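You operate a simulated robot arm through the tools that you are given. There is no shell and no other tool.

The job below is to be done with a simulated robot arm. You get a single attempt, and the scene is never put back.

## Task
Pump the waste oil tank down to 10 L.
Fine: slide its lid open and open the yellow valve for it; valve closed, lid closed and bolted again.
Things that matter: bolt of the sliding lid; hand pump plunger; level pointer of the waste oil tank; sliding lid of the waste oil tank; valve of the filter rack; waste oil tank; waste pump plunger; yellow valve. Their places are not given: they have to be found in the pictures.

It is judged by the outcome, as a careful person would: the job done as asked, and still so three seconds after it is handed in. It fails if anything else is knocked over, pushed out of place, dropped, spilled or broken. A push-on lid holds only when it is set on centred and level and pressed home; a screw cap is set on level and turned clockwise until tight.

## Robot
A 7-joint arm with a two-finger parallel gripper, fixed in place. Base frame: the origin is at the foot of the arm, x ahead of it, y to its left, z up. Readings come in mm, degrees, newtons and seconds.
With the tool pointing down near the work surface it reaches from about 100 to 640 mm from the base axis. Its first joint turns from -166.0 to 166.0 degrees. Payload 1.57 kg.
The TCP is the grasp point between the finger pads, 30 mm short of the fingertips. In the tool frame z runs along the fingers and y along their closing line. Largest opening 80 mm; finger width 17, thickness 12; the body of the gripper, 40 by 82 mm, starts 80 mm behind the TCP.
Orientation is told as [roll, pitch, yaw] about the base's x, y, z axes, in that order, counted from this pose: with the fingers straight down and closing along the base's y, the tool's x points along the base's -x, its y along +y and its z along -z.

## Interface
- The arm moves only by the tool jog_arm. Its argument "steps" is a list of rows, each a list of 7 numbers: the shift along the tool's x, y, z in m, then the turn, a rotation vector about the tool's x, y, z in degrees, then the gripper command, from -1 (shut) to 1 (fully open), values between in proportion. In form: [[x, y, z, wx, wy, wz, jaw], ...]. A call has 1 to 20 rows; each row shifts and turns the commanded pose from where the row before left it, along the tool's axes as they then stand. Rows are played at 5 a second. More than 50 mm and 8.6 degrees between two rows, or a gripper value outside its range, and nothing of the call is played. Where a pose cannot be reached the arm comes as near as it can. A force on the tool above 60 N (or 10 N above the force at the start of the call, whichever is more), or a blocked arm, ends the call early, and 0.2 s more pass. The fingers move at their own pace (about 72 mm/s each) and stop on an object; they squeeze with about 24 N. The grip force told is the motor's: it shows also when the fingers shut on nothing. Time passes only in rows, and 0.2 s behind the last, so rows that do not move let the fingers close. The reply holds the time, the measured pose of the TCP, the force on the tool along the base axes, the opening and the grip force, in the units named above and with some noise, with the torque about the TCP (base axes, N m) and any sound that the robot's microphone picked up.
- Cameras (640 x 400 px; columns grow to the right, rows downward): "scene" is fixed at [49.6, 499.4, 1565.3]; the picture's right is [-0.49, -0.87, 0.00], its down [-0.42, 0.24, -0.87] and it looks along [0.76, -0.43, -0.49] (base axes); focal length 299 px, centre (320, 200). "wrist" rides on the gripper at [72, -7, -122] in the tool frame; the picture's right is [0.09, 1.00, 0.00], its down [-0.84, 0.08, -0.54] and it looks along [-0.54, 0.05, 0.84] (tool axes); focal length 238 px, centre (320, 200).
- capture(camera): a new picture of that camera. No time passes.
- lift_body(by): slides the trunk up (or, below 0, down) by that many mm; the arm rides with it, the base frame stays. It gives what a move gives, with no picture.
- probe_pixels(camera, pixels): for up to 12 pixels [column, row] of the newest picture of that camera ("zoom" is the newest enlarged one), the place [x, y, z] in the base frame of the surface seen there, good to about 2 mm, but the place of the scene camera against the robot may be out by one fixed shift of up to 18 mm in any direction. No time passes.
- zoom(camera, box): a new picture of the part [left, top, right, bottom] of that camera's present view, enlarged. No time passes.
- finish_job(): hands the job in; it is judged then, once.

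Open the gripper and draw the arm clear of the work before you hand the job in, unless the task says otherwise.

The tools are called after "Call:" as a command line: name --pt "numbers of a row" for each row, then --argument value for the rest, lists and objects as JSON in quotes. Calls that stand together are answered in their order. jog_arm: Moves the arm, as the interface text tells. Its arguments: {"type":"object","properties":{"steps":{"type":"array","items":{"type":"array","items":{"type":"number"}}}},"required":["steps"]} The other tools are called the same way: lift_body (by) slides the trunk up or down; capture (camera) takes a picture; probe_pixels (camera, pixels) gives the place of the surface under pixels of a picture; zoom (camera, box) takes an enlarged picture of a part of a camera's view; finish_job () hands the job in.

At the start:

```text
time_s: 0.0
position: [481.0, 21.2, 1365.9]
tcp_rot: [0.0, 0.0, 0.0]
ft_force: [0.2, 0.0, 0.6]
wrist_torque: [-0.01, -0.03, 0.02]
gripper_width: 80.0
grasp_force: 0.1
trunk travel left (down, up): [-279.0, 201.0]
```

scene: 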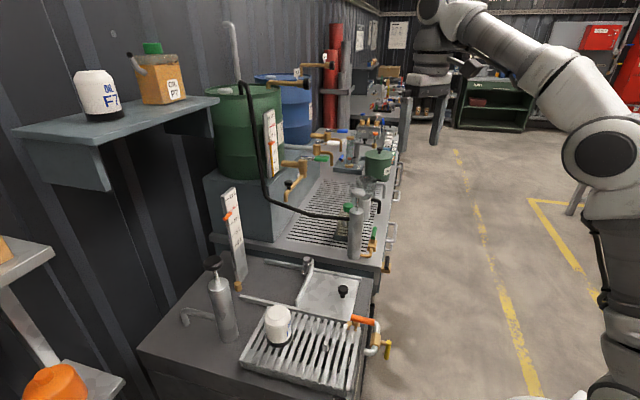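
wrist: 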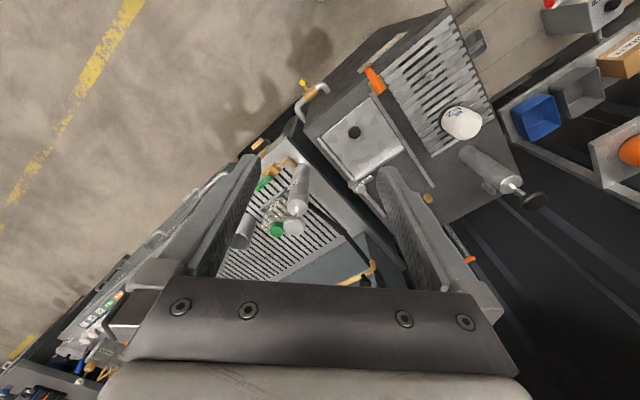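

The first pictures show a near bench with a hand pump, a plate lid with a black knob (about (343,291)), a filter rack, an orange lever and a yellow valve, and a level scale. I zoom in on these first.

Call:
zoom --camera "scene" --box '[130, 240, 410, 400]'

Call:
zoom --camera "scene" --box '[200, 60, 420, 290]'

Call:
zoom --camera "wrist" --box '[220, 0, 560, 280]'

```text
2.29 times, centred on (270, 320) of scene
```

zoom: 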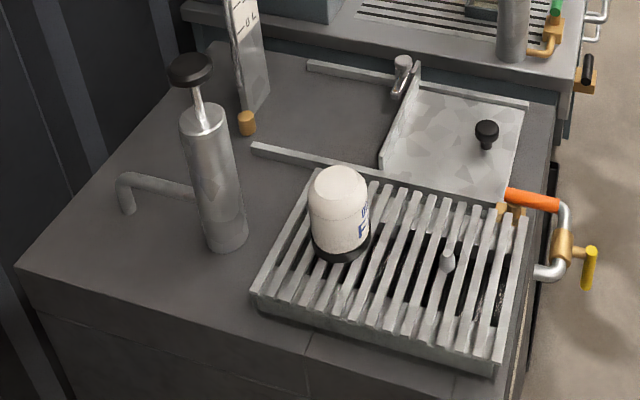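

```text
1.74 times, centred on (310, 175) of scene
```

zoom: 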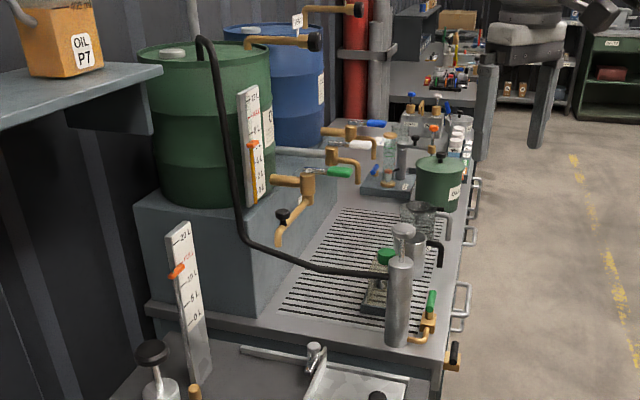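

```text
1.43 times, centred on (390, 140) of wrist
```

zoom: 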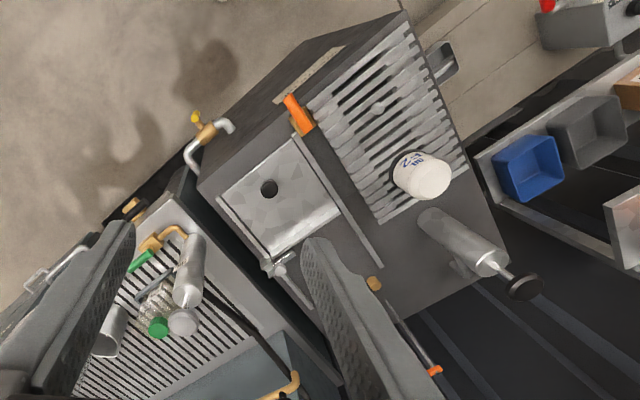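

The near cabinet seems to be the waste oil tank: scale with orange pointer, sliding lid with knob, bolt, and pump with black knob. I zoom in closer on each part.

Call:
zoom --camera "scene" --box '[205, 180, 265, 300]'

Call:
zoom --camera "scene" --box '[280, 245, 400, 375]'

Call:
zoom --camera "scene" --box '[330, 180, 410, 280]'

Call:
zoom --camera "wrist" --box '[290, 50, 430, 220]'

```text
3.33 times, centred on (235, 240) of scene
```

zoom: 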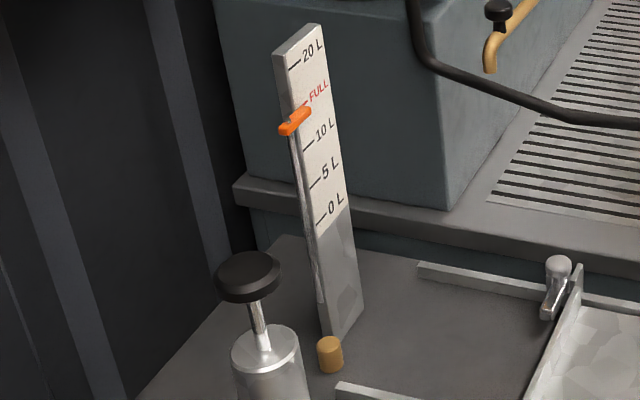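

```text
3.08 times, centred on (340, 310) of scene
```

zoom: 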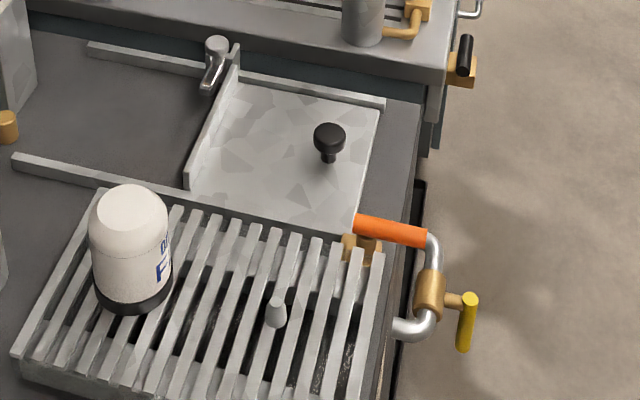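

```text
4.00 times, centred on (370, 230) of scene
```

zoom: 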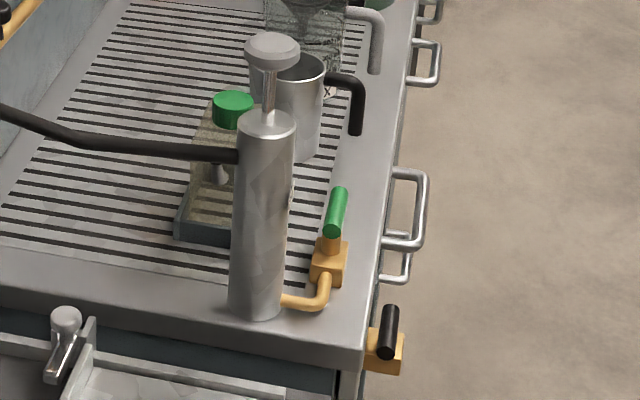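

```text
2.35 times, centred on (360, 135) of wrist
```

zoom: 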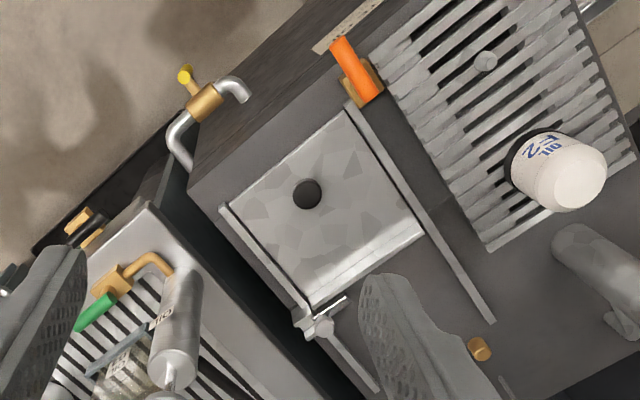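

Now I get positions of the key parts from the scene camera.

Call:
capture --camera "scene"

Call:
probe_pixels --camera "scene" --pixels '[[213, 260], [219, 285], [343, 290], [308, 262], [303, 272], [390, 346], [360, 320], [229, 215], [238, 285], [278, 318], [160, 345], [372, 285]]'

Call:
probe_pixels --camera "wrist" --pixels '[[341, 133], [354, 181], [368, 78], [303, 84], [309, 92], [460, 123], [530, 201], [470, 260], [428, 199], [330, 140], [440, 160], [497, 168]]'

```text
taken
```

scene: 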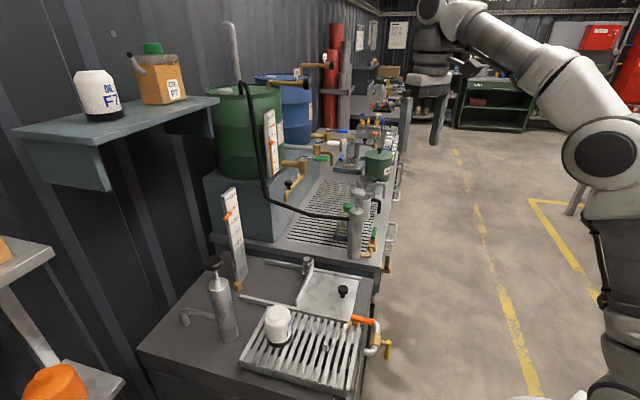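

```text
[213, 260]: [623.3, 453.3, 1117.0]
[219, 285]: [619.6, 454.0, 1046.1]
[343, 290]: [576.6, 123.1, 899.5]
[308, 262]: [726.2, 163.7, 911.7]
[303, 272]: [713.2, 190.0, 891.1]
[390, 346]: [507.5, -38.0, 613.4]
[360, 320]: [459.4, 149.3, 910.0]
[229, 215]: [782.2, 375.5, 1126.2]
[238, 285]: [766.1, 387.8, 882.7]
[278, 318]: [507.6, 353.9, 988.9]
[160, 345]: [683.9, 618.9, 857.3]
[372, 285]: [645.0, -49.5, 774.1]
```

```text
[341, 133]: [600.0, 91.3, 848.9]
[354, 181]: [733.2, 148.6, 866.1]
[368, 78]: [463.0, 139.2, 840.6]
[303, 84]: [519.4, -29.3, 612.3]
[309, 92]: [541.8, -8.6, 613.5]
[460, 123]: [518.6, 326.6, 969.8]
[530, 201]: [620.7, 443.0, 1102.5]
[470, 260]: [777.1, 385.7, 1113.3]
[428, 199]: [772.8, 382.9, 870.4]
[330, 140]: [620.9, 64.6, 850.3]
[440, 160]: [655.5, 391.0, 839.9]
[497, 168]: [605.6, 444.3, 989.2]
```

The tank top is at z≈840, its lid at about (600,91), bolt near (733,149), pump knob at (621,443,1102). I lower the trunk part way for a closer look with the wrist camera.

Call:
lift_body --by -150

```text
time_s: 1.8
position: [481.5, 21.0, 1214.4]
tcp_rot: [-0.1, 0.0, 0.0]
ft_force: [0.9, -1.7, -0.1]
wrist_torque: [-0.02, 0.03, -0.01]
gripper_width: 80.0
grasp_force: 0.0
trunk travel left (down, up): [-129.0, 351.0]
```

Trunk lowered to z 1214. I take a wrist picture with zooms on the lid and bolt.

Call:
capture --camera "wrist"

Call:
zoom --camera "wrist" --box '[280, 60, 480, 260]'

Call:
zoom --camera "wrist" --box '[220, 0, 400, 120]'

```text
taken
```

wrist: 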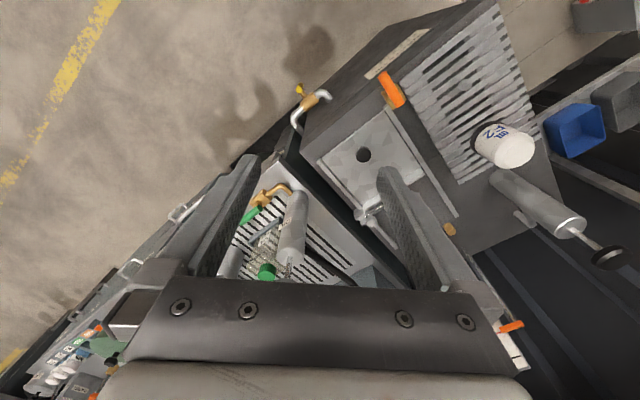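

```text
2.00 times, centred on (380, 160) of wrist
```

zoom: 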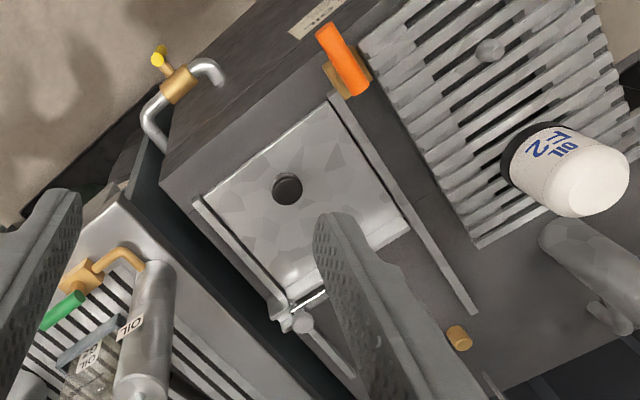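

```text
3.33 times, centred on (310, 60) of wrist
```

zoom: 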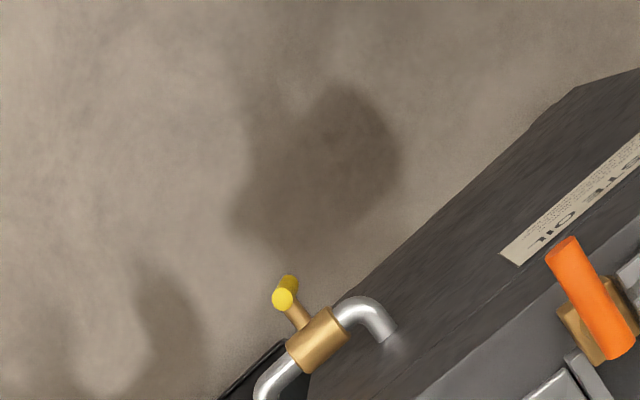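

The tank front carries the "WASTE OIL" label and is turned in the base frame. I probe points to get the axes, the valve handle, knob and bolt.

Call:
probe_pixels --camera "wrist" --pixels '[[301, 89], [304, 94], [302, 86], [311, 101], [322, 96], [297, 115], [302, 133], [364, 155], [385, 82], [400, 103], [371, 207], [385, 215]]'

Call:
zoom --camera "wrist" --box '[280, 60, 480, 260]'

Call:
probe_pixels --camera "zoom" --pixels '[[195, 200], [270, 295], [350, 375], [335, 100], [475, 310], [286, 180], [302, 323], [318, 292], [275, 315], [410, 228], [160, 190], [290, 262]]'

```text
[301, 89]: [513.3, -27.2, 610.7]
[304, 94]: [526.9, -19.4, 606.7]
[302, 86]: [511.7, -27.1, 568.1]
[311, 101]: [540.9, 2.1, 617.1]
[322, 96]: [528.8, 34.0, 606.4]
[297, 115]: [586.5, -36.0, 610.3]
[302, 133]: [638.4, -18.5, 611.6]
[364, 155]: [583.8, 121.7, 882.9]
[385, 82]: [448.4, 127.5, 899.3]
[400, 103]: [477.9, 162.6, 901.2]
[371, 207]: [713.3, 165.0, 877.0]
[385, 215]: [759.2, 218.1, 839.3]
```

```text
2.00 times, centred on (380, 160) of wrist
```

zoom: 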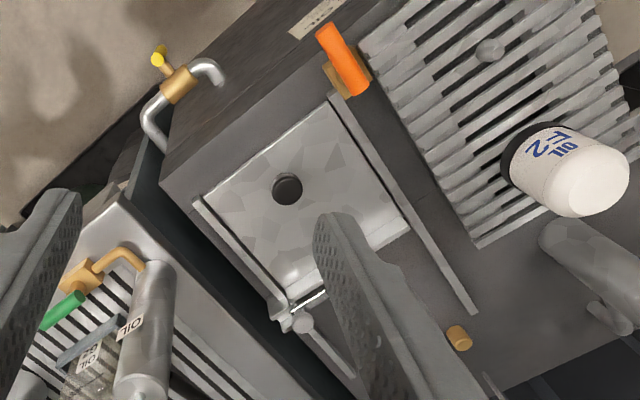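

```text
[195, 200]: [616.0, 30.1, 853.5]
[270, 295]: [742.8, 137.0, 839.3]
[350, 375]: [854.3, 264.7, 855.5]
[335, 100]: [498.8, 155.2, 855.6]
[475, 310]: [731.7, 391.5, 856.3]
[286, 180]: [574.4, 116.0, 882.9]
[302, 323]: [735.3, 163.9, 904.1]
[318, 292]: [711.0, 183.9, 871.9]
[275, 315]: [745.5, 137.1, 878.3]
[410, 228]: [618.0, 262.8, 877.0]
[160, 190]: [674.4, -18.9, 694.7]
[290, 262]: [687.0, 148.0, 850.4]
```

Geometry: the slide axis runs along s=(0.707,0.707), the knob sits at (576,118,883), and the bolt head is near (735,164,904). I yaw the tool 45° to align with the tank and move forward above the lid for a closer look.

Call:
jog_arm --pt "0 0 0 0 0 -7.5 1" --pt "0 0 0 0 0 -7.5 1" --pt "0 0 0 0 0 -7.5 1" --pt "0 0 0 0 0 -7.5 1" --pt "0 0 0 0 0 -7.5 1" --pt "0 0 0 0 0 -7.5 1" --pt "-0.03 0 0 0 0 0 1" --pt "-0.03 0 0 0 0 0 1" --pt "-0.03 0 0.03 0 0 0 1" --pt "-0.03 0 0.03 0 0 0 1"

Call:
capture --camera "wrist"

```text
time_s: 4.0
position: [546.2, 100.1, 1145.5]
tcp_rot: [-0.1, 0.0, 44.9]
ft_force: [0.0, 0.1, 0.2]
wrist_torque: [0.04, -0.02, 0.0]
gripper_width: 80.0
grasp_force: 0.1
out of reach, approached as far as the arm can: row 7, 8
trunk travel left (down, up): [-129.0, 351.0]
```

```text
taken
```

wrist: 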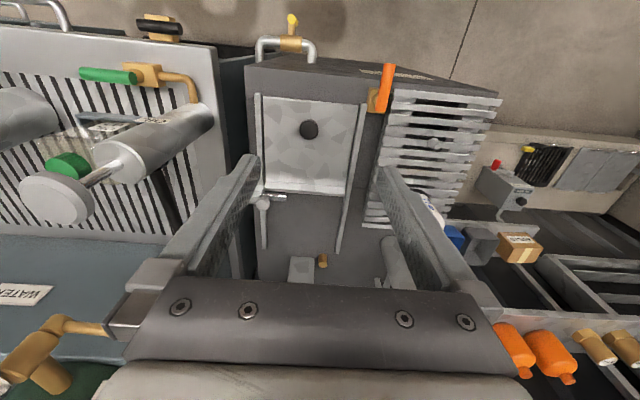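

The wrist view now lines up with the tank: knob at (310,129), bolt at (262,200), yellow handle at (292,20). I zoom in on the bolt and the valve.

Call:
zoom --camera "wrist" --box '[230, 150, 350, 270]'

Call:
zoom --camera "wrist" --box '[240, 0, 340, 70]'

Call:
probe_pixels --camera "wrist" --pixels '[[262, 195], [262, 203], [270, 196], [285, 197], [310, 129], [293, 19], [292, 32], [290, 44], [258, 45], [314, 45], [50, 200], [150, 150]]'

```text
3.33 times, centred on (290, 210) of wrist
```

zoom: 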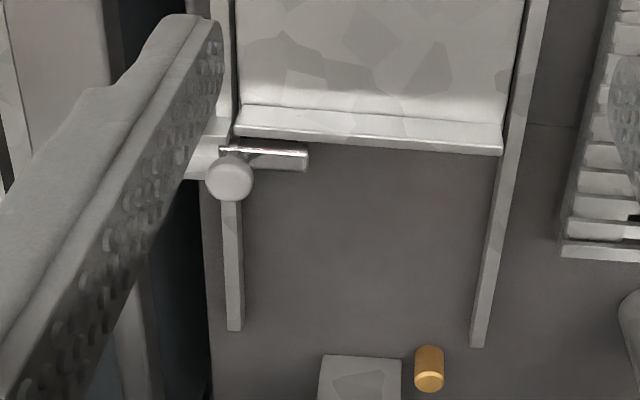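

```text
5.71 times, centred on (290, 35) of wrist
```

zoom: 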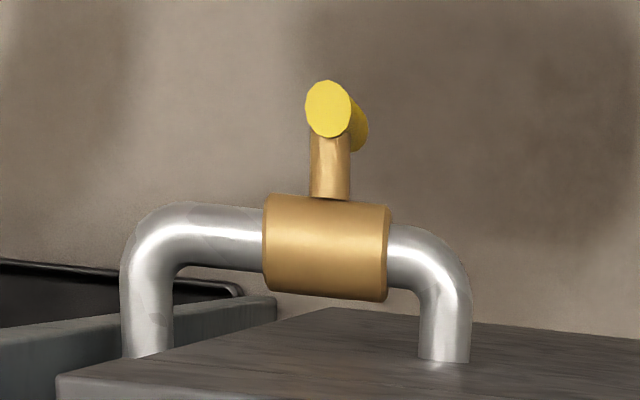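

```text
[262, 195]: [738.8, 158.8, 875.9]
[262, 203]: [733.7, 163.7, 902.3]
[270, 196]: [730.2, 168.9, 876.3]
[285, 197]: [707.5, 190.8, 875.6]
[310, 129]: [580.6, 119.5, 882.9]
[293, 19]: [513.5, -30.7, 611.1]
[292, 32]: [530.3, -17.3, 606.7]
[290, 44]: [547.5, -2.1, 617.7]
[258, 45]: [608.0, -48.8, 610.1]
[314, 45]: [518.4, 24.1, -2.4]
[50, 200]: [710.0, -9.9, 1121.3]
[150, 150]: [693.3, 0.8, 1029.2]
```

The bolt is a rod along the cross axis behind the lid's rear flange, with an upright knob at (734,164,904). I turn to yaw 20° and tilt the fingers outward by 30° to get reach, then look again.

Call:
jog_arm --pt "0 0 0 0 0 8.33 1" --pt "0 0 0 0 0 8.33 1" --pt "0 0 0 0 0 8.33 1" --pt "0 0 0 0 -7.5 0 1" --pt "0 0 0 0 -7.5 0 1" --pt "0 0 0 0 -7.5 0 1" --pt "0 0 0 0 -7.5 0 1"

Call:
capture --camera "wrist"

Call:
capture --camera "scene"

```text
time_s: 5.5
position: [546.7, 98.4, 1145.2]
tcp_rot: [0.0, -30.1, 19.9]
ft_force: [-0.2, -1.0, -0.2]
wrist_torque: [0.0, 0.0, 0.02]
gripper_width: 79.9
grasp_force: 0.1
trunk travel left (down, up): [-129.0, 351.0]
```

```text
taken
```

wrist: 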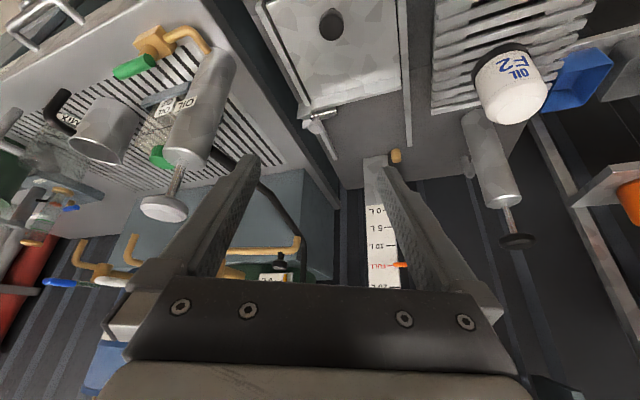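

```text
taken
```

scene: 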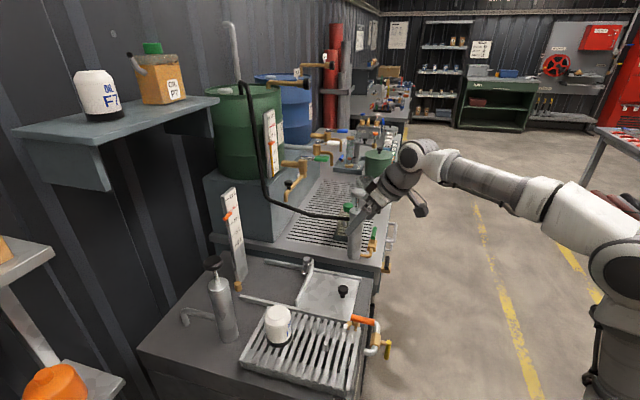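

This view shows the scale well, with the orange pointer at (400,265) near the FULL mark. I zoom in to read it and probe the tick heights.

Call:
zoom --camera "wrist" --box '[350, 190, 420, 300]'

Call:
probe_pixels --camera "wrist" --pixels '[[370, 211], [372, 229], [374, 247], [376, 267], [379, 286], [404, 265], [399, 264], [503, 245], [518, 241], [318, 115], [308, 124], [330, 113]]'

Call:
zoom --camera "wrist" --box '[270, 80, 370, 160]'

Call:
zoom --camera "wrist" --box '[450, 90, 570, 260]'

```text
3.64 times, centred on (385, 245) of wrist
```

zoom: 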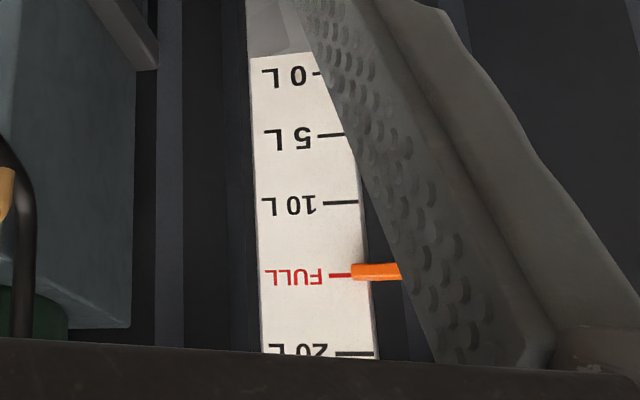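

```text
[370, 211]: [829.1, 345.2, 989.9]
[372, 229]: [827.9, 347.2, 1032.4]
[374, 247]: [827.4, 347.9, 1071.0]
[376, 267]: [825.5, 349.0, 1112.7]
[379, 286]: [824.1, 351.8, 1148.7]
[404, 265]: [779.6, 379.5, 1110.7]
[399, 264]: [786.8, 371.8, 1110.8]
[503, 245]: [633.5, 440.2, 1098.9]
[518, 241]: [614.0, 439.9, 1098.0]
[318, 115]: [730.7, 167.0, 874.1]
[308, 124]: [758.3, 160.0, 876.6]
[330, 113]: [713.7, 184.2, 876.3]
```

```text
5.00 times, centred on (320, 120) of wrist
```

zoom: 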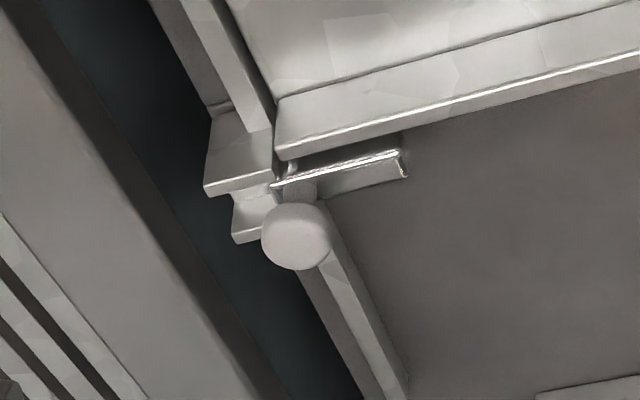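

```text
2.35 times, centred on (510, 175) of wrist
```

zoom: 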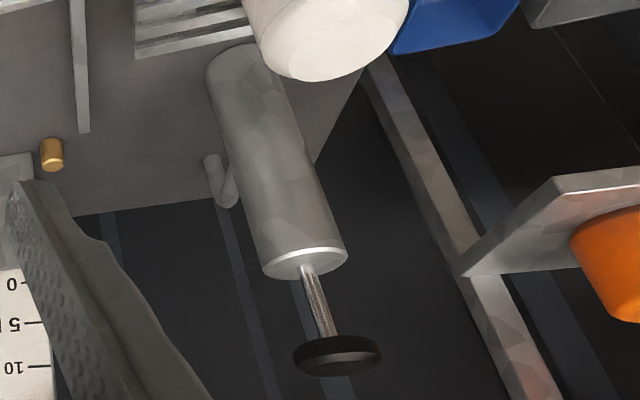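

The pointer reads about 15 L (FULL, z≈1108) and the 10 L tick is near z≈1068. Next I probe the bolt and guide in fine detail.

Call:
zoom --camera "wrist" --box '[290, 96, 350, 144]'

Call:
probe_pixels --camera "zoom" --pixels '[[280, 260], [320, 290], [250, 260], [180, 220], [180, 140], [170, 180], [210, 180], [280, 180], [430, 125], [440, 155], [330, 155], [250, 150]]'

```text
8.33 times, centred on (320, 120) of wrist
```

zoom: 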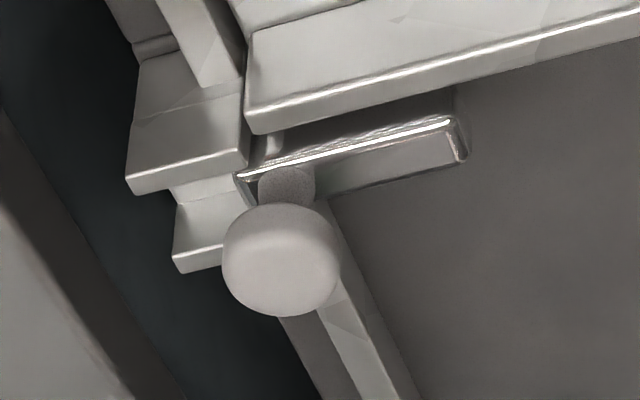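

```text
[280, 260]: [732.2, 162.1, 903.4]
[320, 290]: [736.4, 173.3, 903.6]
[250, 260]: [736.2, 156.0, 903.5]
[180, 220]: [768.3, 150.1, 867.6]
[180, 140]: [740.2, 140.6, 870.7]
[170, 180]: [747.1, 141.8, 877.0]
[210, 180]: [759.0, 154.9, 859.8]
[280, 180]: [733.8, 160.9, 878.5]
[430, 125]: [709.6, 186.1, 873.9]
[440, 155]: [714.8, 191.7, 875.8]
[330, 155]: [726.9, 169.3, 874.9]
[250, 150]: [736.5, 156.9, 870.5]
```

The bolt bar spans c≈-410..-368 at z 876, with knob head at (733,163), top z 903.5; it slides in -c into the guide blocks. I approach to 60 mm above the knob with the jaws narrowed to about 44 mm.

Call:
jog_arm --pt "-0.0108 -0.0004 0.0348 0 0 0 0.1" --pt "-0.0108 -0.0004 0.0348 0 0 0 0.1" --pt "-0.0108 -0.0004 0.0348 0 0 0 0.1" --pt "-0.0108 -0.0004 0.0348 0 0 0 0.1" --pt "-0.0108 -0.0004 0.0348 0 0 0 0.1" --pt "-0.0108 -0.0004 0.0348 0 0 0 0.1" --pt "-0.0107 -0.0004 0.0348 0 0 0 0.1" --pt "0 0 0 0 0 0 0.1"

Call:
capture --camera "wrist"

Call:
capture --camera "scene"

```text
time_s: 7.3
position: [720.5, 159.6, 973.0]
tcp_rot: [0.0, -30.0, 20.1]
ft_force: [0.2, -0.2, 0.0]
wrist_torque: [0.0, 0.0, 0.04]
gripper_width: 44.1
grasp_force: 0.0
trunk travel left (down, up): [-129.0, 351.0]
```

```text
taken
```

wrist: 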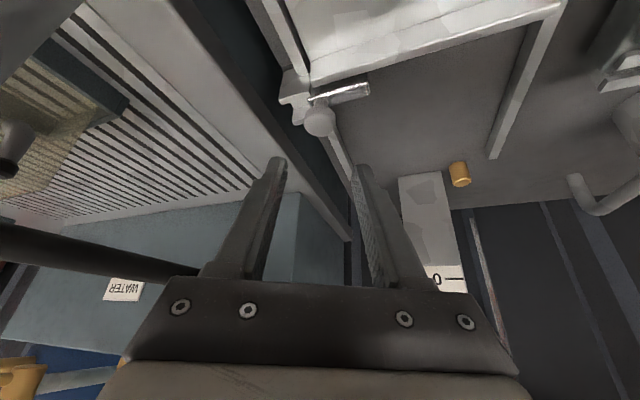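

```text
taken
```

scene: 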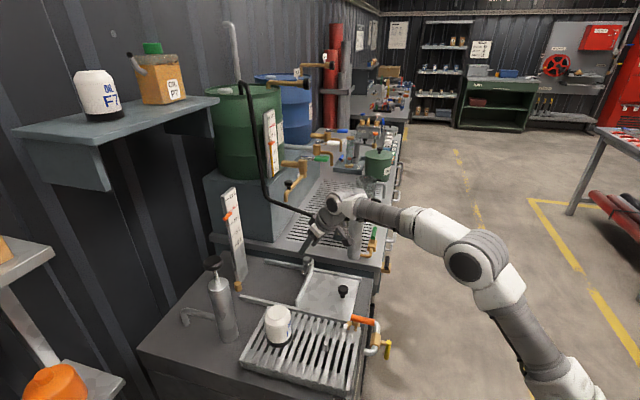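

The gripper hovers in front of the bolt knob, which shows at (320,120). I re-probe the knob from close up before descending.

Call:
zoom --camera "wrist" --box '[270, 60, 390, 160]'

Call:
probe_pixels --camera "wrist" --pixels '[[320, 120], [310, 120], [330, 120], [320, 110], [320, 131], [365, 88], [340, 92], [300, 105], [297, 85], [260, 150], [230, 165], [350, 240]]'

```text
4.00 times, centred on (330, 110) of wrist
```

zoom: 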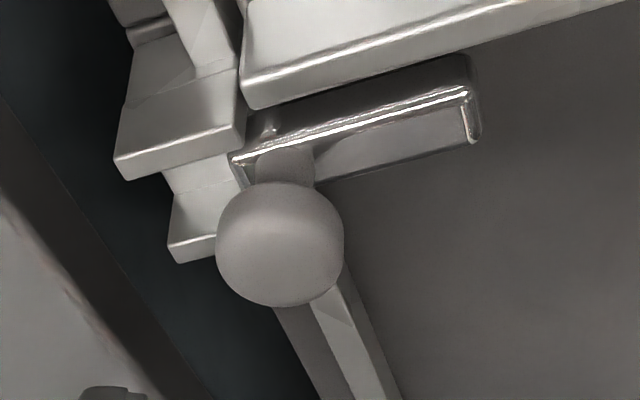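

```text
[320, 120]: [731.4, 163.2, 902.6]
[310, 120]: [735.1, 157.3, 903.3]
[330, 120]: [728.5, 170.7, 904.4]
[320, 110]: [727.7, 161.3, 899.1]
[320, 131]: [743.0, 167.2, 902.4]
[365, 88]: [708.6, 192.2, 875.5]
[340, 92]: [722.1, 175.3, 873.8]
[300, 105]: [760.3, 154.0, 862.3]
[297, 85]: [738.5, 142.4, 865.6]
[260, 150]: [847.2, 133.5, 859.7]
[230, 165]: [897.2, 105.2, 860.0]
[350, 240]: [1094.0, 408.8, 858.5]
```

Knob head centre is at about (734,164.5). I descend so the fingertips straddle the head at z≈886, and check before closing.

Call:
jog_arm --pt "0.009 0 0.0183 0 0 0 0.1" --pt "0.009 0 0.0183 0 0 0 0.1" --pt "0.0088 0 0.0184 0 0 0 0.1" --pt "0 0 0 0 0 0 0.1"

Call:
capture --camera "wrist"

Call:
zoom --camera "scene" --box '[260, 180, 380, 310]'

```text
time_s: 8.3
position: [725.5, 159.8, 911.1]
tcp_rot: [0.0, -30.0, 20.0]
ft_force: [1.0, 0.5, 0.3]
wrist_torque: [0.01, -0.01, 0.01]
gripper_width: 43.8
grasp_force: 0.1
trunk travel left (down, up): [-129.0, 351.0]
```

```text
taken
```

wrist: 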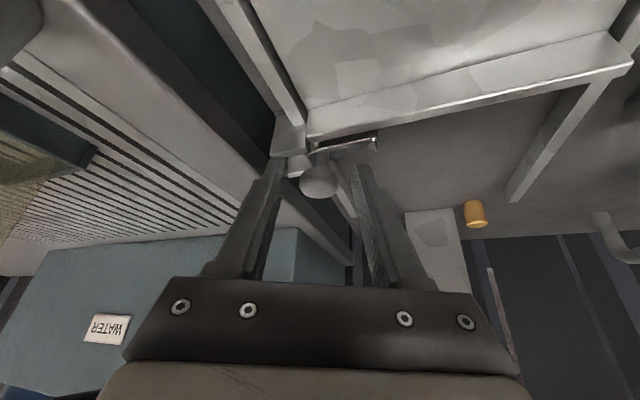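

```text
3.08 times, centred on (320, 245) of scene
```

zoom: 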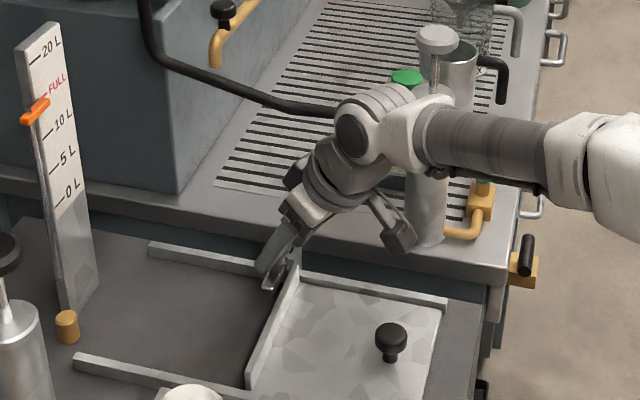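

The knob head sits between the fingertips, centred at (318,183). I close the gripper on it.

Call:
jog_arm --pt "0 0 0 0 0 0 -0.3" --pt "0 0 0 0 0 0 -0.6" --pt "0 0 0 0 0 0 -1" --pt "0 0 0 0 0 0 -1"

Call:
zoom --camera "wrist" --box '[240, 100, 400, 220]'

```text
time_s: 9.3
position: [726.6, 160.6, 912.3]
tcp_rot: [0.0, -30.0, 20.0]
ft_force: [0.0, -1.9, -1.2]
wrist_torque: [0.07, -0.22, -0.06]
gripper_width: 25.4
grasp_force: 36.7
trunk travel left (down, up): [-129.0, 351.0]
```

```text
3.33 times, centred on (320, 160) of wrist
```

zoom: 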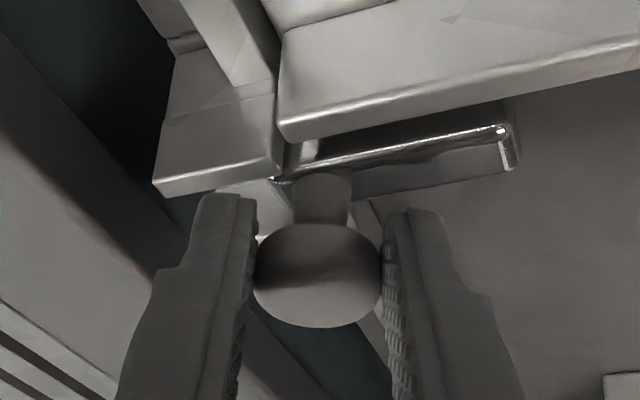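

The knob is gripped (25.4 mm opening). I drag it 10 mm in the -c direction as a test.

Call:
jog_arm --pt "-0.00183 -0.00453 0.00106 0 0 0 -1" --pt "-0.00183 -0.00453 0.00106 0 0 0 -1" --pt "0 0 0 0 0 0 -1"

Call:
zoom --camera "wrist" --box '[240, 100, 400, 220]'

```text
time_s: 10.2
position: [731.5, 154.7, 911.6]
tcp_rot: [0.0, -30.0, 20.0]
ft_force: [-5.6, -5.6, 1.4]
wrist_torque: [-0.33, 0.74, -0.09]
gripper_width: 25.1
grasp_force: 36.4
trunk travel left (down, up): [-129.0, 351.0]
```

```text
3.33 times, centred on (320, 160) of wrist
```

zoom: 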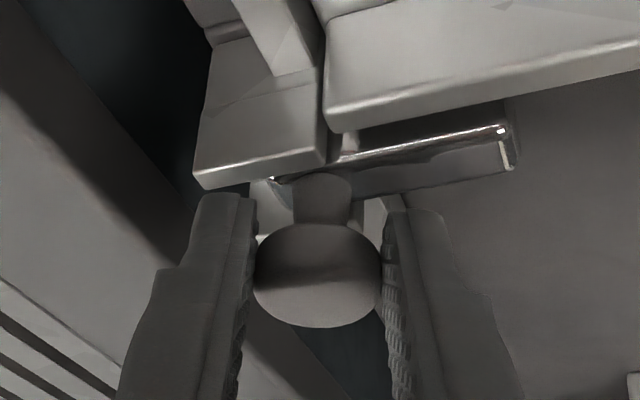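

The bolt slides with the knob, under a light force. I continue another 32 mm.

Call:
jog_arm --pt "-0.0017 -0.00453 0.0008 0 0 0 -1" --pt "-0.0017 -0.00453 0.0008 0 0 0 -1" --pt "-0.0017 -0.00453 0.0008 0 0 0 -1" --pt "-0.0017 -0.00453 0.0008 0 0 0 -1" --pt "-0.0017 -0.00453 0.0008 0 0 0 -1" --pt "-0.0017 -0.00453 0.0008 0 0 0 -1" --pt "0 0 0 0 0 0 -1"

Call:
zoom --camera "wrist" --box '[240, 100, 400, 220]'

```text
time_s: 11.8
position: [753.1, 131.7, 911.8]
tcp_rot: [0.1, -30.0, 20.0]
ft_force: [-2.6, -1.0, -1.3]
wrist_torque: [-0.11, 0.34, 0.13]
gripper_width: 25.3
grasp_force: 37.0
trunk travel left (down, up): [-129.0, 351.0]
```

```text
3.33 times, centred on (320, 160) of wrist
```

zoom: 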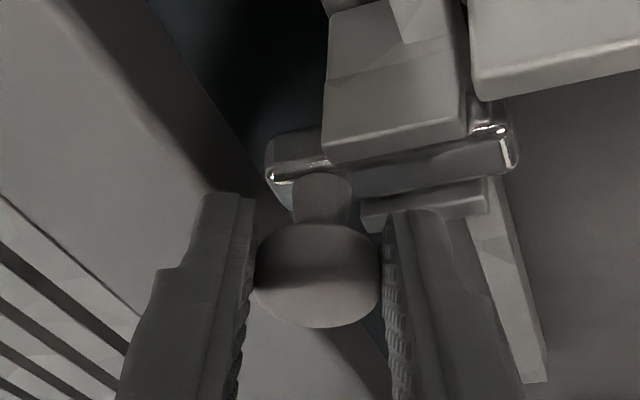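

It has moved 39 mm and the bar end is about level with the flange edge. I push a few mm more while watching the force.

Call:
jog_arm --pt "-0.0017 -0.00453 0.0008 0 0 0 -1" --pt "-0.0017 -0.00453 0.0008 0 0 0 -1" --pt "0 0 0 0 0 0 -1"

Call:
zoom --camera "wrist" --box '[240, 60, 440, 220]'

```text
time_s: 12.6
position: [759.2, 126.4, 911.9]
tcp_rot: [0.2, -29.9, 20.0]
ft_force: [-6.0, 1.5, -6.4]
wrist_torque: [0.35, -0.52, 0.04]
gripper_width: 25.4
grasp_force: 35.9
trunk travel left (down, up): [-129.0, 351.0]
```

```text
2.50 times, centred on (340, 140) of wrist
```

zoom: 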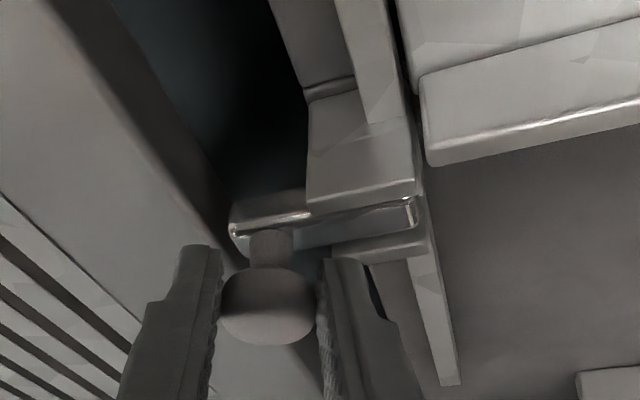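

The bar end now clears the lid flange and lies over the rail. I release the knob and lift straight up.

Call:
jog_arm --pt "0 0 0 0 0 0 -0.2" --pt "0 0 0 0 0 0 0.1" --pt "0 0 0 0 0 0 0.1" --pt "-0.01 0 -0.0173 0 0 0 0.1" --pt "-0.015 0 -0.026 0 0 0 0.1" --pt "-0.015 0 -0.026 0 0 0 0.1"

Call:
capture --camera "wrist"

Call:
probe_pixels --camera "wrist" --pixels '[[320, 120], [340, 92], [350, 85], [370, 70], [400, 50], [330, 20], [520, 20], [300, 105]]'

```text
time_s: 13.9
position: [758.9, 125.7, 992.3]
tcp_rot: [0.1, -30.1, 19.9]
ft_force: [0.0, 0.1, -0.2]
wrist_torque: [-0.01, 0.0, 0.01]
gripper_width: 43.7
grasp_force: 0.2
trunk travel left (down, up): [-129.0, 351.0]
```

```text
taken
```

wrist: 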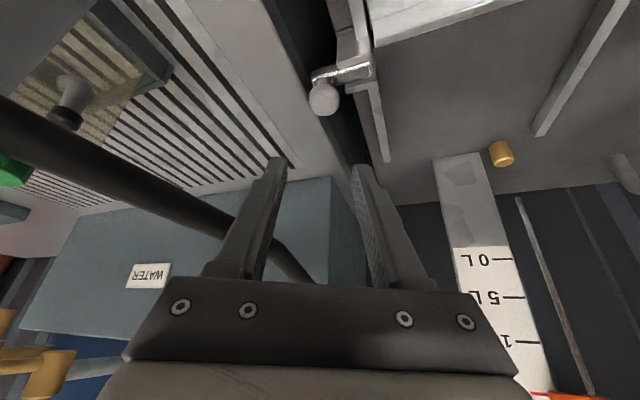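

```text
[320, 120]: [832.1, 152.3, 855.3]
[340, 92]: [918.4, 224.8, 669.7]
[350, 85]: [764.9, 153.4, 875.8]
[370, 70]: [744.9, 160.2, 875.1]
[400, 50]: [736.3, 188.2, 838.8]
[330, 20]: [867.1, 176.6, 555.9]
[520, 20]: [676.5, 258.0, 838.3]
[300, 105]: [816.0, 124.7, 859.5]
```

The bolt stays retracted. Next I move back toward the lid knob and turn to yaw 0, keeping the 30° tilt, to view and grip the knob.

Call:
jog_arm --pt "0.0288 0.01 -0.0205 0 0 0 0.1" --pt "0.0288 0.01 -0.0205 0 0 0 0.1" --pt "0.0288 0.01 -0.0205 0 0 0 0.1" --pt "0.0288 0.01 -0.0205 0 0 0 0.1" --pt "0.0288 0.01 -0.0205 0 0 0 0.1" --pt "0.0288 0.01 -0.0205 0 0 0 0.1" --pt "0 0 0 3.33 0 5.77 0.3" --pt "0 0 0 3.33 0 5.77 0.3" --pt "0 0 0 3.33 0 5.77 0.3" --pt "0 0 0 0 0 0 0.3"

Call:
capture --camera "wrist"

```text
time_s: 16.1
position: [539.7, 109.8, 1014.2]
tcp_rot: [0.0, -30.1, 0.0]
ft_force: [0.0, 0.2, -0.5]
wrist_torque: [0.03, 0.02, 0.01]
gripper_width: 52.2
grasp_force: 0.0
trunk travel left (down, up): [-129.0, 351.0]
```

```text
taken
```

wrist: 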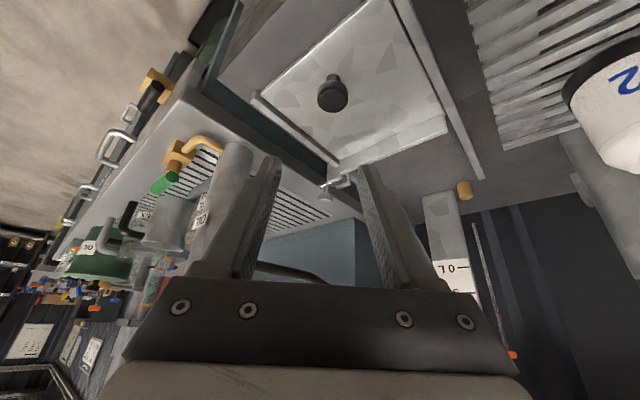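

The lid knob is at (332,95). I probe it and zoom in for its shape.

Call:
probe_pixels --camera "wrist" --pixels '[[320, 95], [332, 95], [343, 95], [332, 85], [332, 105], [331, 76], [338, 118], [310, 60], [410, 100]]'

Call:
zoom --camera "wrist" --box '[280, 50, 400, 150]'

Call:
zoom --camera "scene" --box '[300, 260, 400, 360]'

```text
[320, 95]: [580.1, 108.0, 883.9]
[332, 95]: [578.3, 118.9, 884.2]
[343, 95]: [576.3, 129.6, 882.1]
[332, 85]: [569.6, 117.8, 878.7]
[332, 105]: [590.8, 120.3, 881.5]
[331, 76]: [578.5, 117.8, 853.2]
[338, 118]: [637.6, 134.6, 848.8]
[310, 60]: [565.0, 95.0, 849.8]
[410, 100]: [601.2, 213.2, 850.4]
```

```text
4.00 times, centred on (340, 100) of wrist
```

zoom: 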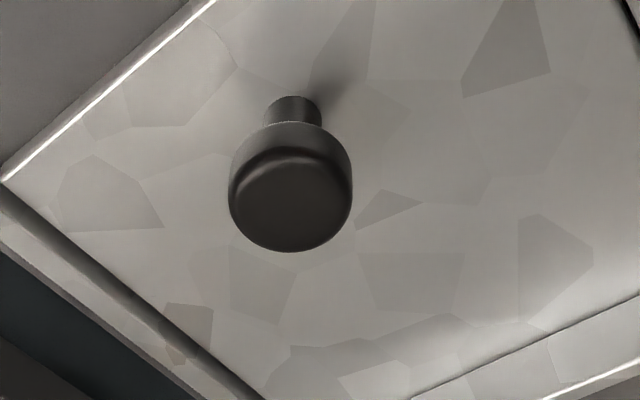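

```text
4.00 times, centred on (350, 310) of scene
```

zoom: 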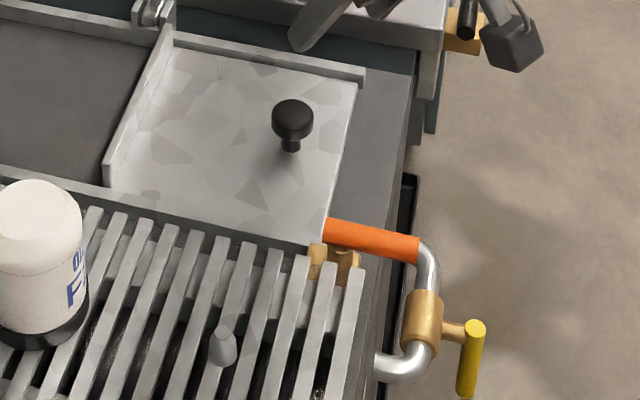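

Knob head centre is (579.5,119), top z 884, about 26 mm across. I descend over it with fingers straddling along y, then close.

Call:
jog_arm --pt "0.007 0.0046 0.0256 0 0 0 0.3" --pt "0.007 0.0046 0.0256 0 0 0 0.3" --pt "0.007 0 0.0256 0 0 0 0.3" --pt "0.007 0 0.0256 0 0 0 0.3" --pt "0.0067 0 0.0256 0 0 0 0.3" --pt "0 0 0 0 0 0 0.3"

Call:
capture --camera "wrist"

```text
time_s: 17.6
position: [574.9, 118.0, 883.3]
tcp_rot: [0.0, -30.0, 0.1]
ft_force: [-0.1, -0.1, -0.3]
wrist_torque: [0.0, -0.04, 0.01]
gripper_width: 52.0
grasp_force: 0.0
trunk travel left (down, up): [-129.0, 351.0]
```

```text
taken
```

wrist: 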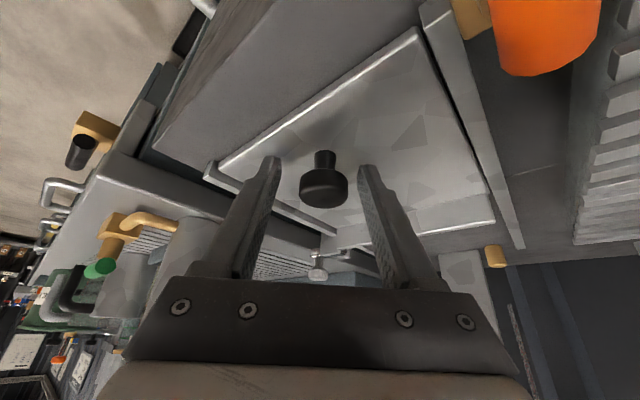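

The knob is between the fingers at (323,185). I close on it.

Call:
jog_arm --pt "0 0 0 0 0 0 -0.2" --pt "0 0 0 0 0 0 -0.6" --pt "0 0 0 0 0 0 -1" --pt "0 0 0 0 0 0 -1"

```text
time_s: 18.6
position: [576.2, 120.0, 884.3]
tcp_rot: [0.1, -30.0, 0.3]
ft_force: [-0.5, 17.0, -2.9]
wrist_torque: [0.34, -0.31, 0.31]
gripper_width: 31.1
grasp_force: 39.9
trunk travel left (down, up): [-129.0, 351.0]
```

Gripped at 31 mm. I slide the lid 20 mm along +s as a test.

Call:
jog_arm --pt "-0.0061 0.0085 0.0035 0 0 0 -1" --pt "-0.0061 0.0075 0.0035 0 0 0 -1" --pt "0 0 0 0 0 0 -1"

Call:
capture --camera "wrist"

```text
time_s: 19.4
position: [588.4, 132.6, 883.7]
tcp_rot: [-0.2, -29.8, 0.0]
ft_force: [-2.4, 0.5, -10.0]
wrist_torque: [-0.25, 0.67, -0.08]
gripper_width: 31.0
grasp_force: 40.2
trunk travel left (down, up): [-129.0, 351.0]
```

```text
taken
```

wrist: 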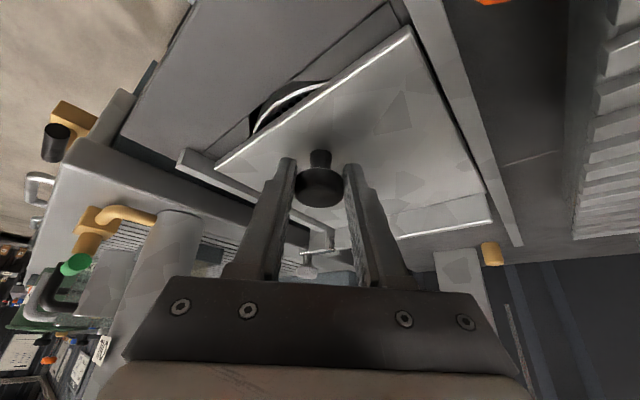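

The lid slides and the opening appears beneath it. I continue along +s.

Call:
jog_arm --pt "-0.0061 0.00707 0.0036 0 0 0 -1" --pt "-0.0061 0.00707 0.0036 0 0 0 -1" --pt "-0.0061 0.00707 0.0036 0 0 0 -1" --pt "-0.0061 0.00707 0.0036 0 0 0 -1" --pt "-0.0061 0.00707 0.0036 0 0 0 -1" --pt "-0.0061 0.00707 0.0036 0 0 0 -1" --pt "-0.0061 0.00707 0.0036 0 0 0 -1" --pt "-0.0061 0.00707 0.0036 0 0 0 -1" --pt "-0.0061 0.00707 0.0036 0 0 0 -1" --pt "-0.0061 0.00707 0.0036 0 0 0 -1" --pt "0 0 0 0 0 0 -1"

Call:
zoom --camera "scene" --box '[200, 200, 400, 360]'

```text
time_s: 21.8
position: [660.1, 205.8, 884.6]
tcp_rot: [0.0, -30.0, 0.0]
ft_force: [7.3, -8.3, -7.8]
wrist_torque: [-0.12, -0.17, -0.15]
gripper_width: 31.2
grasp_force: 40.3
trunk travel left (down, up): [-129.0, 351.0]
```

```text
2.50 times, centred on (300, 280) of scene
```

zoom: 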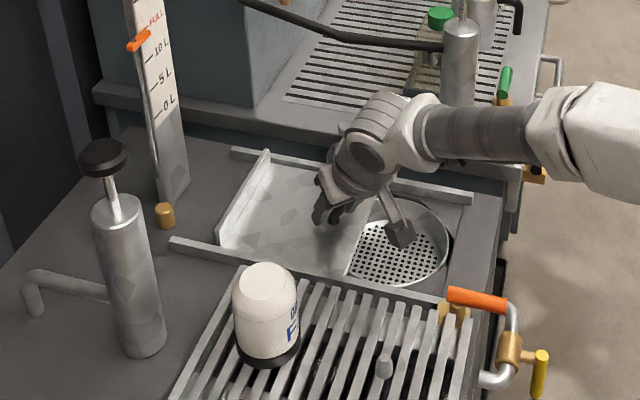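

The lid is about 118 mm open, exposing the strainer. I continue until it stops or the opening is fully clear, in smaller batches.

Call:
jog_arm --pt "-0.0061 0.00707 0.0036 0 0 0 -1" --pt "-0.0061 0.00707 0.0036 0 0 0 -1" --pt "-0.0061 0.00707 0.0036 0 0 0 -1" --pt "0 0 0 0 0 0 -1"

Call:
zoom --camera "scene" --box '[200, 200, 400, 360]'

```text
time_s: 22.8
position: [681.9, 226.1, 883.6]
tcp_rot: [0.2, -30.1, 0.0]
ft_force: [9.4, -9.2, 4.5]
wrist_torque: [-0.1, -0.03, -0.16]
gripper_width: 31.2
grasp_force: 40.4
trunk travel left (down, up): [-129.0, 351.0]
```

```text
2.50 times, centred on (300, 280) of scene
```

zoom: 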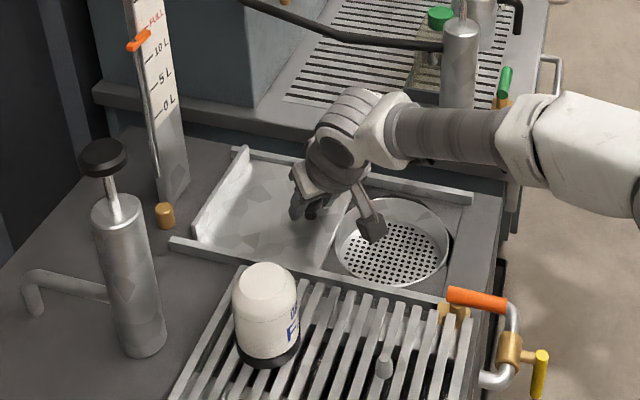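

The opening is nearly fully uncovered at 148 mm of travel. I push a little more and watch for a stop.

Call:
jog_arm --pt "-0.0037 0.00424 0.0022 0 0 0 -1" --pt "-0.0037 0.00424 0.0022 0 0 0 -1" --pt "0 0 0 0 0 0 -1"

Call:
zoom --camera "scene" --box '[200, 200, 400, 360]'

```text
time_s: 23.6
position: [690.7, 236.2, 883.8]
tcp_rot: [0.0, -30.0, 0.0]
ft_force: [10.6, -10.1, 5.4]
wrist_torque: [-0.23, -0.15, -0.03]
gripper_width: 31.3
grasp_force: 39.9
trunk travel left (down, up): [-129.0, 351.0]
```

```text
2.50 times, centred on (300, 280) of scene
```

zoom: 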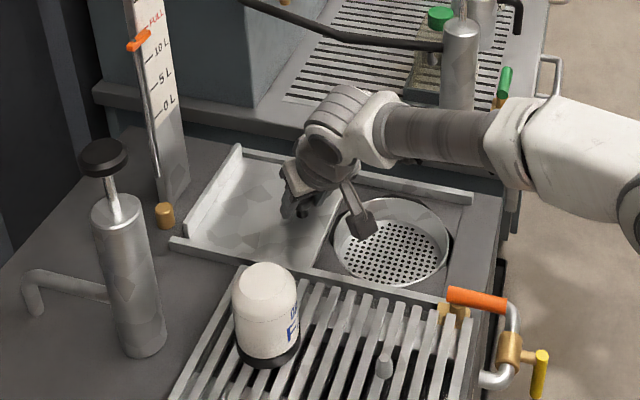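

The strainer opening is fully clear, about 161 mm of travel. I release the knob and lift off.

Call:
jog_arm --pt "0 -0.001 0 0 0 0 -0.4" --pt "0 0 0 0 0 0 0" --pt "0 0 0 0 0 0 0.4" --pt "0 0 0 0 0 0 0.4" --pt "-0.01 0 -0.0173 0 0 0 0.4" --pt "-0.02 0 -0.0346 0 0 0 0.4" --pt "-0.025 0 -0.0433 0 0 0 0.4"

Call:
capture --camera "wrist"

Call:
capture --camera "scene"

```text
time_s: 25.1
position: [687.9, 232.3, 993.6]
tcp_rot: [0.1, -29.8, 0.0]
ft_force: [-0.3, 0.2, -0.3]
wrist_torque: [-0.01, -0.01, -0.01]
gripper_width: 56.3
grasp_force: 0.1
trunk travel left (down, up): [-129.0, 351.0]
```

```text
taken
```

wrist: 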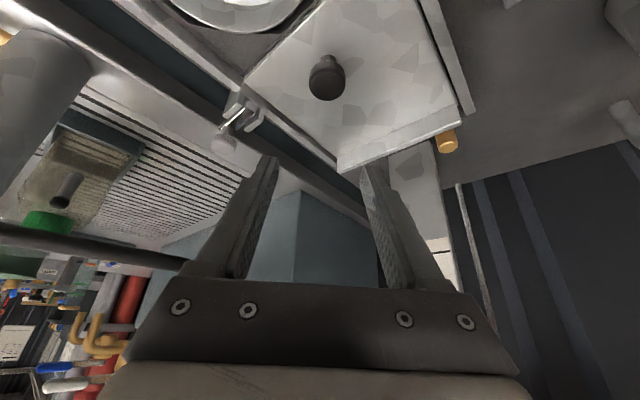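

```text
taken
```

scene: 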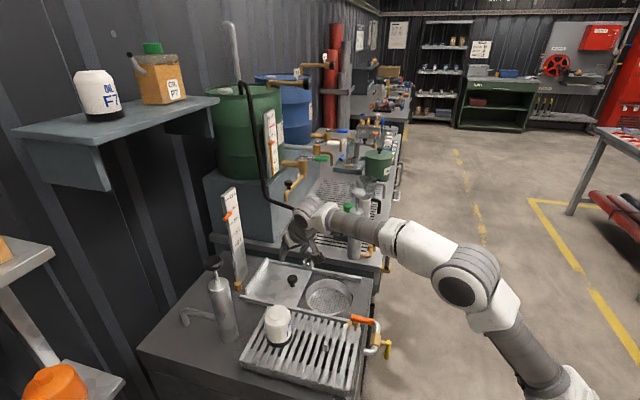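

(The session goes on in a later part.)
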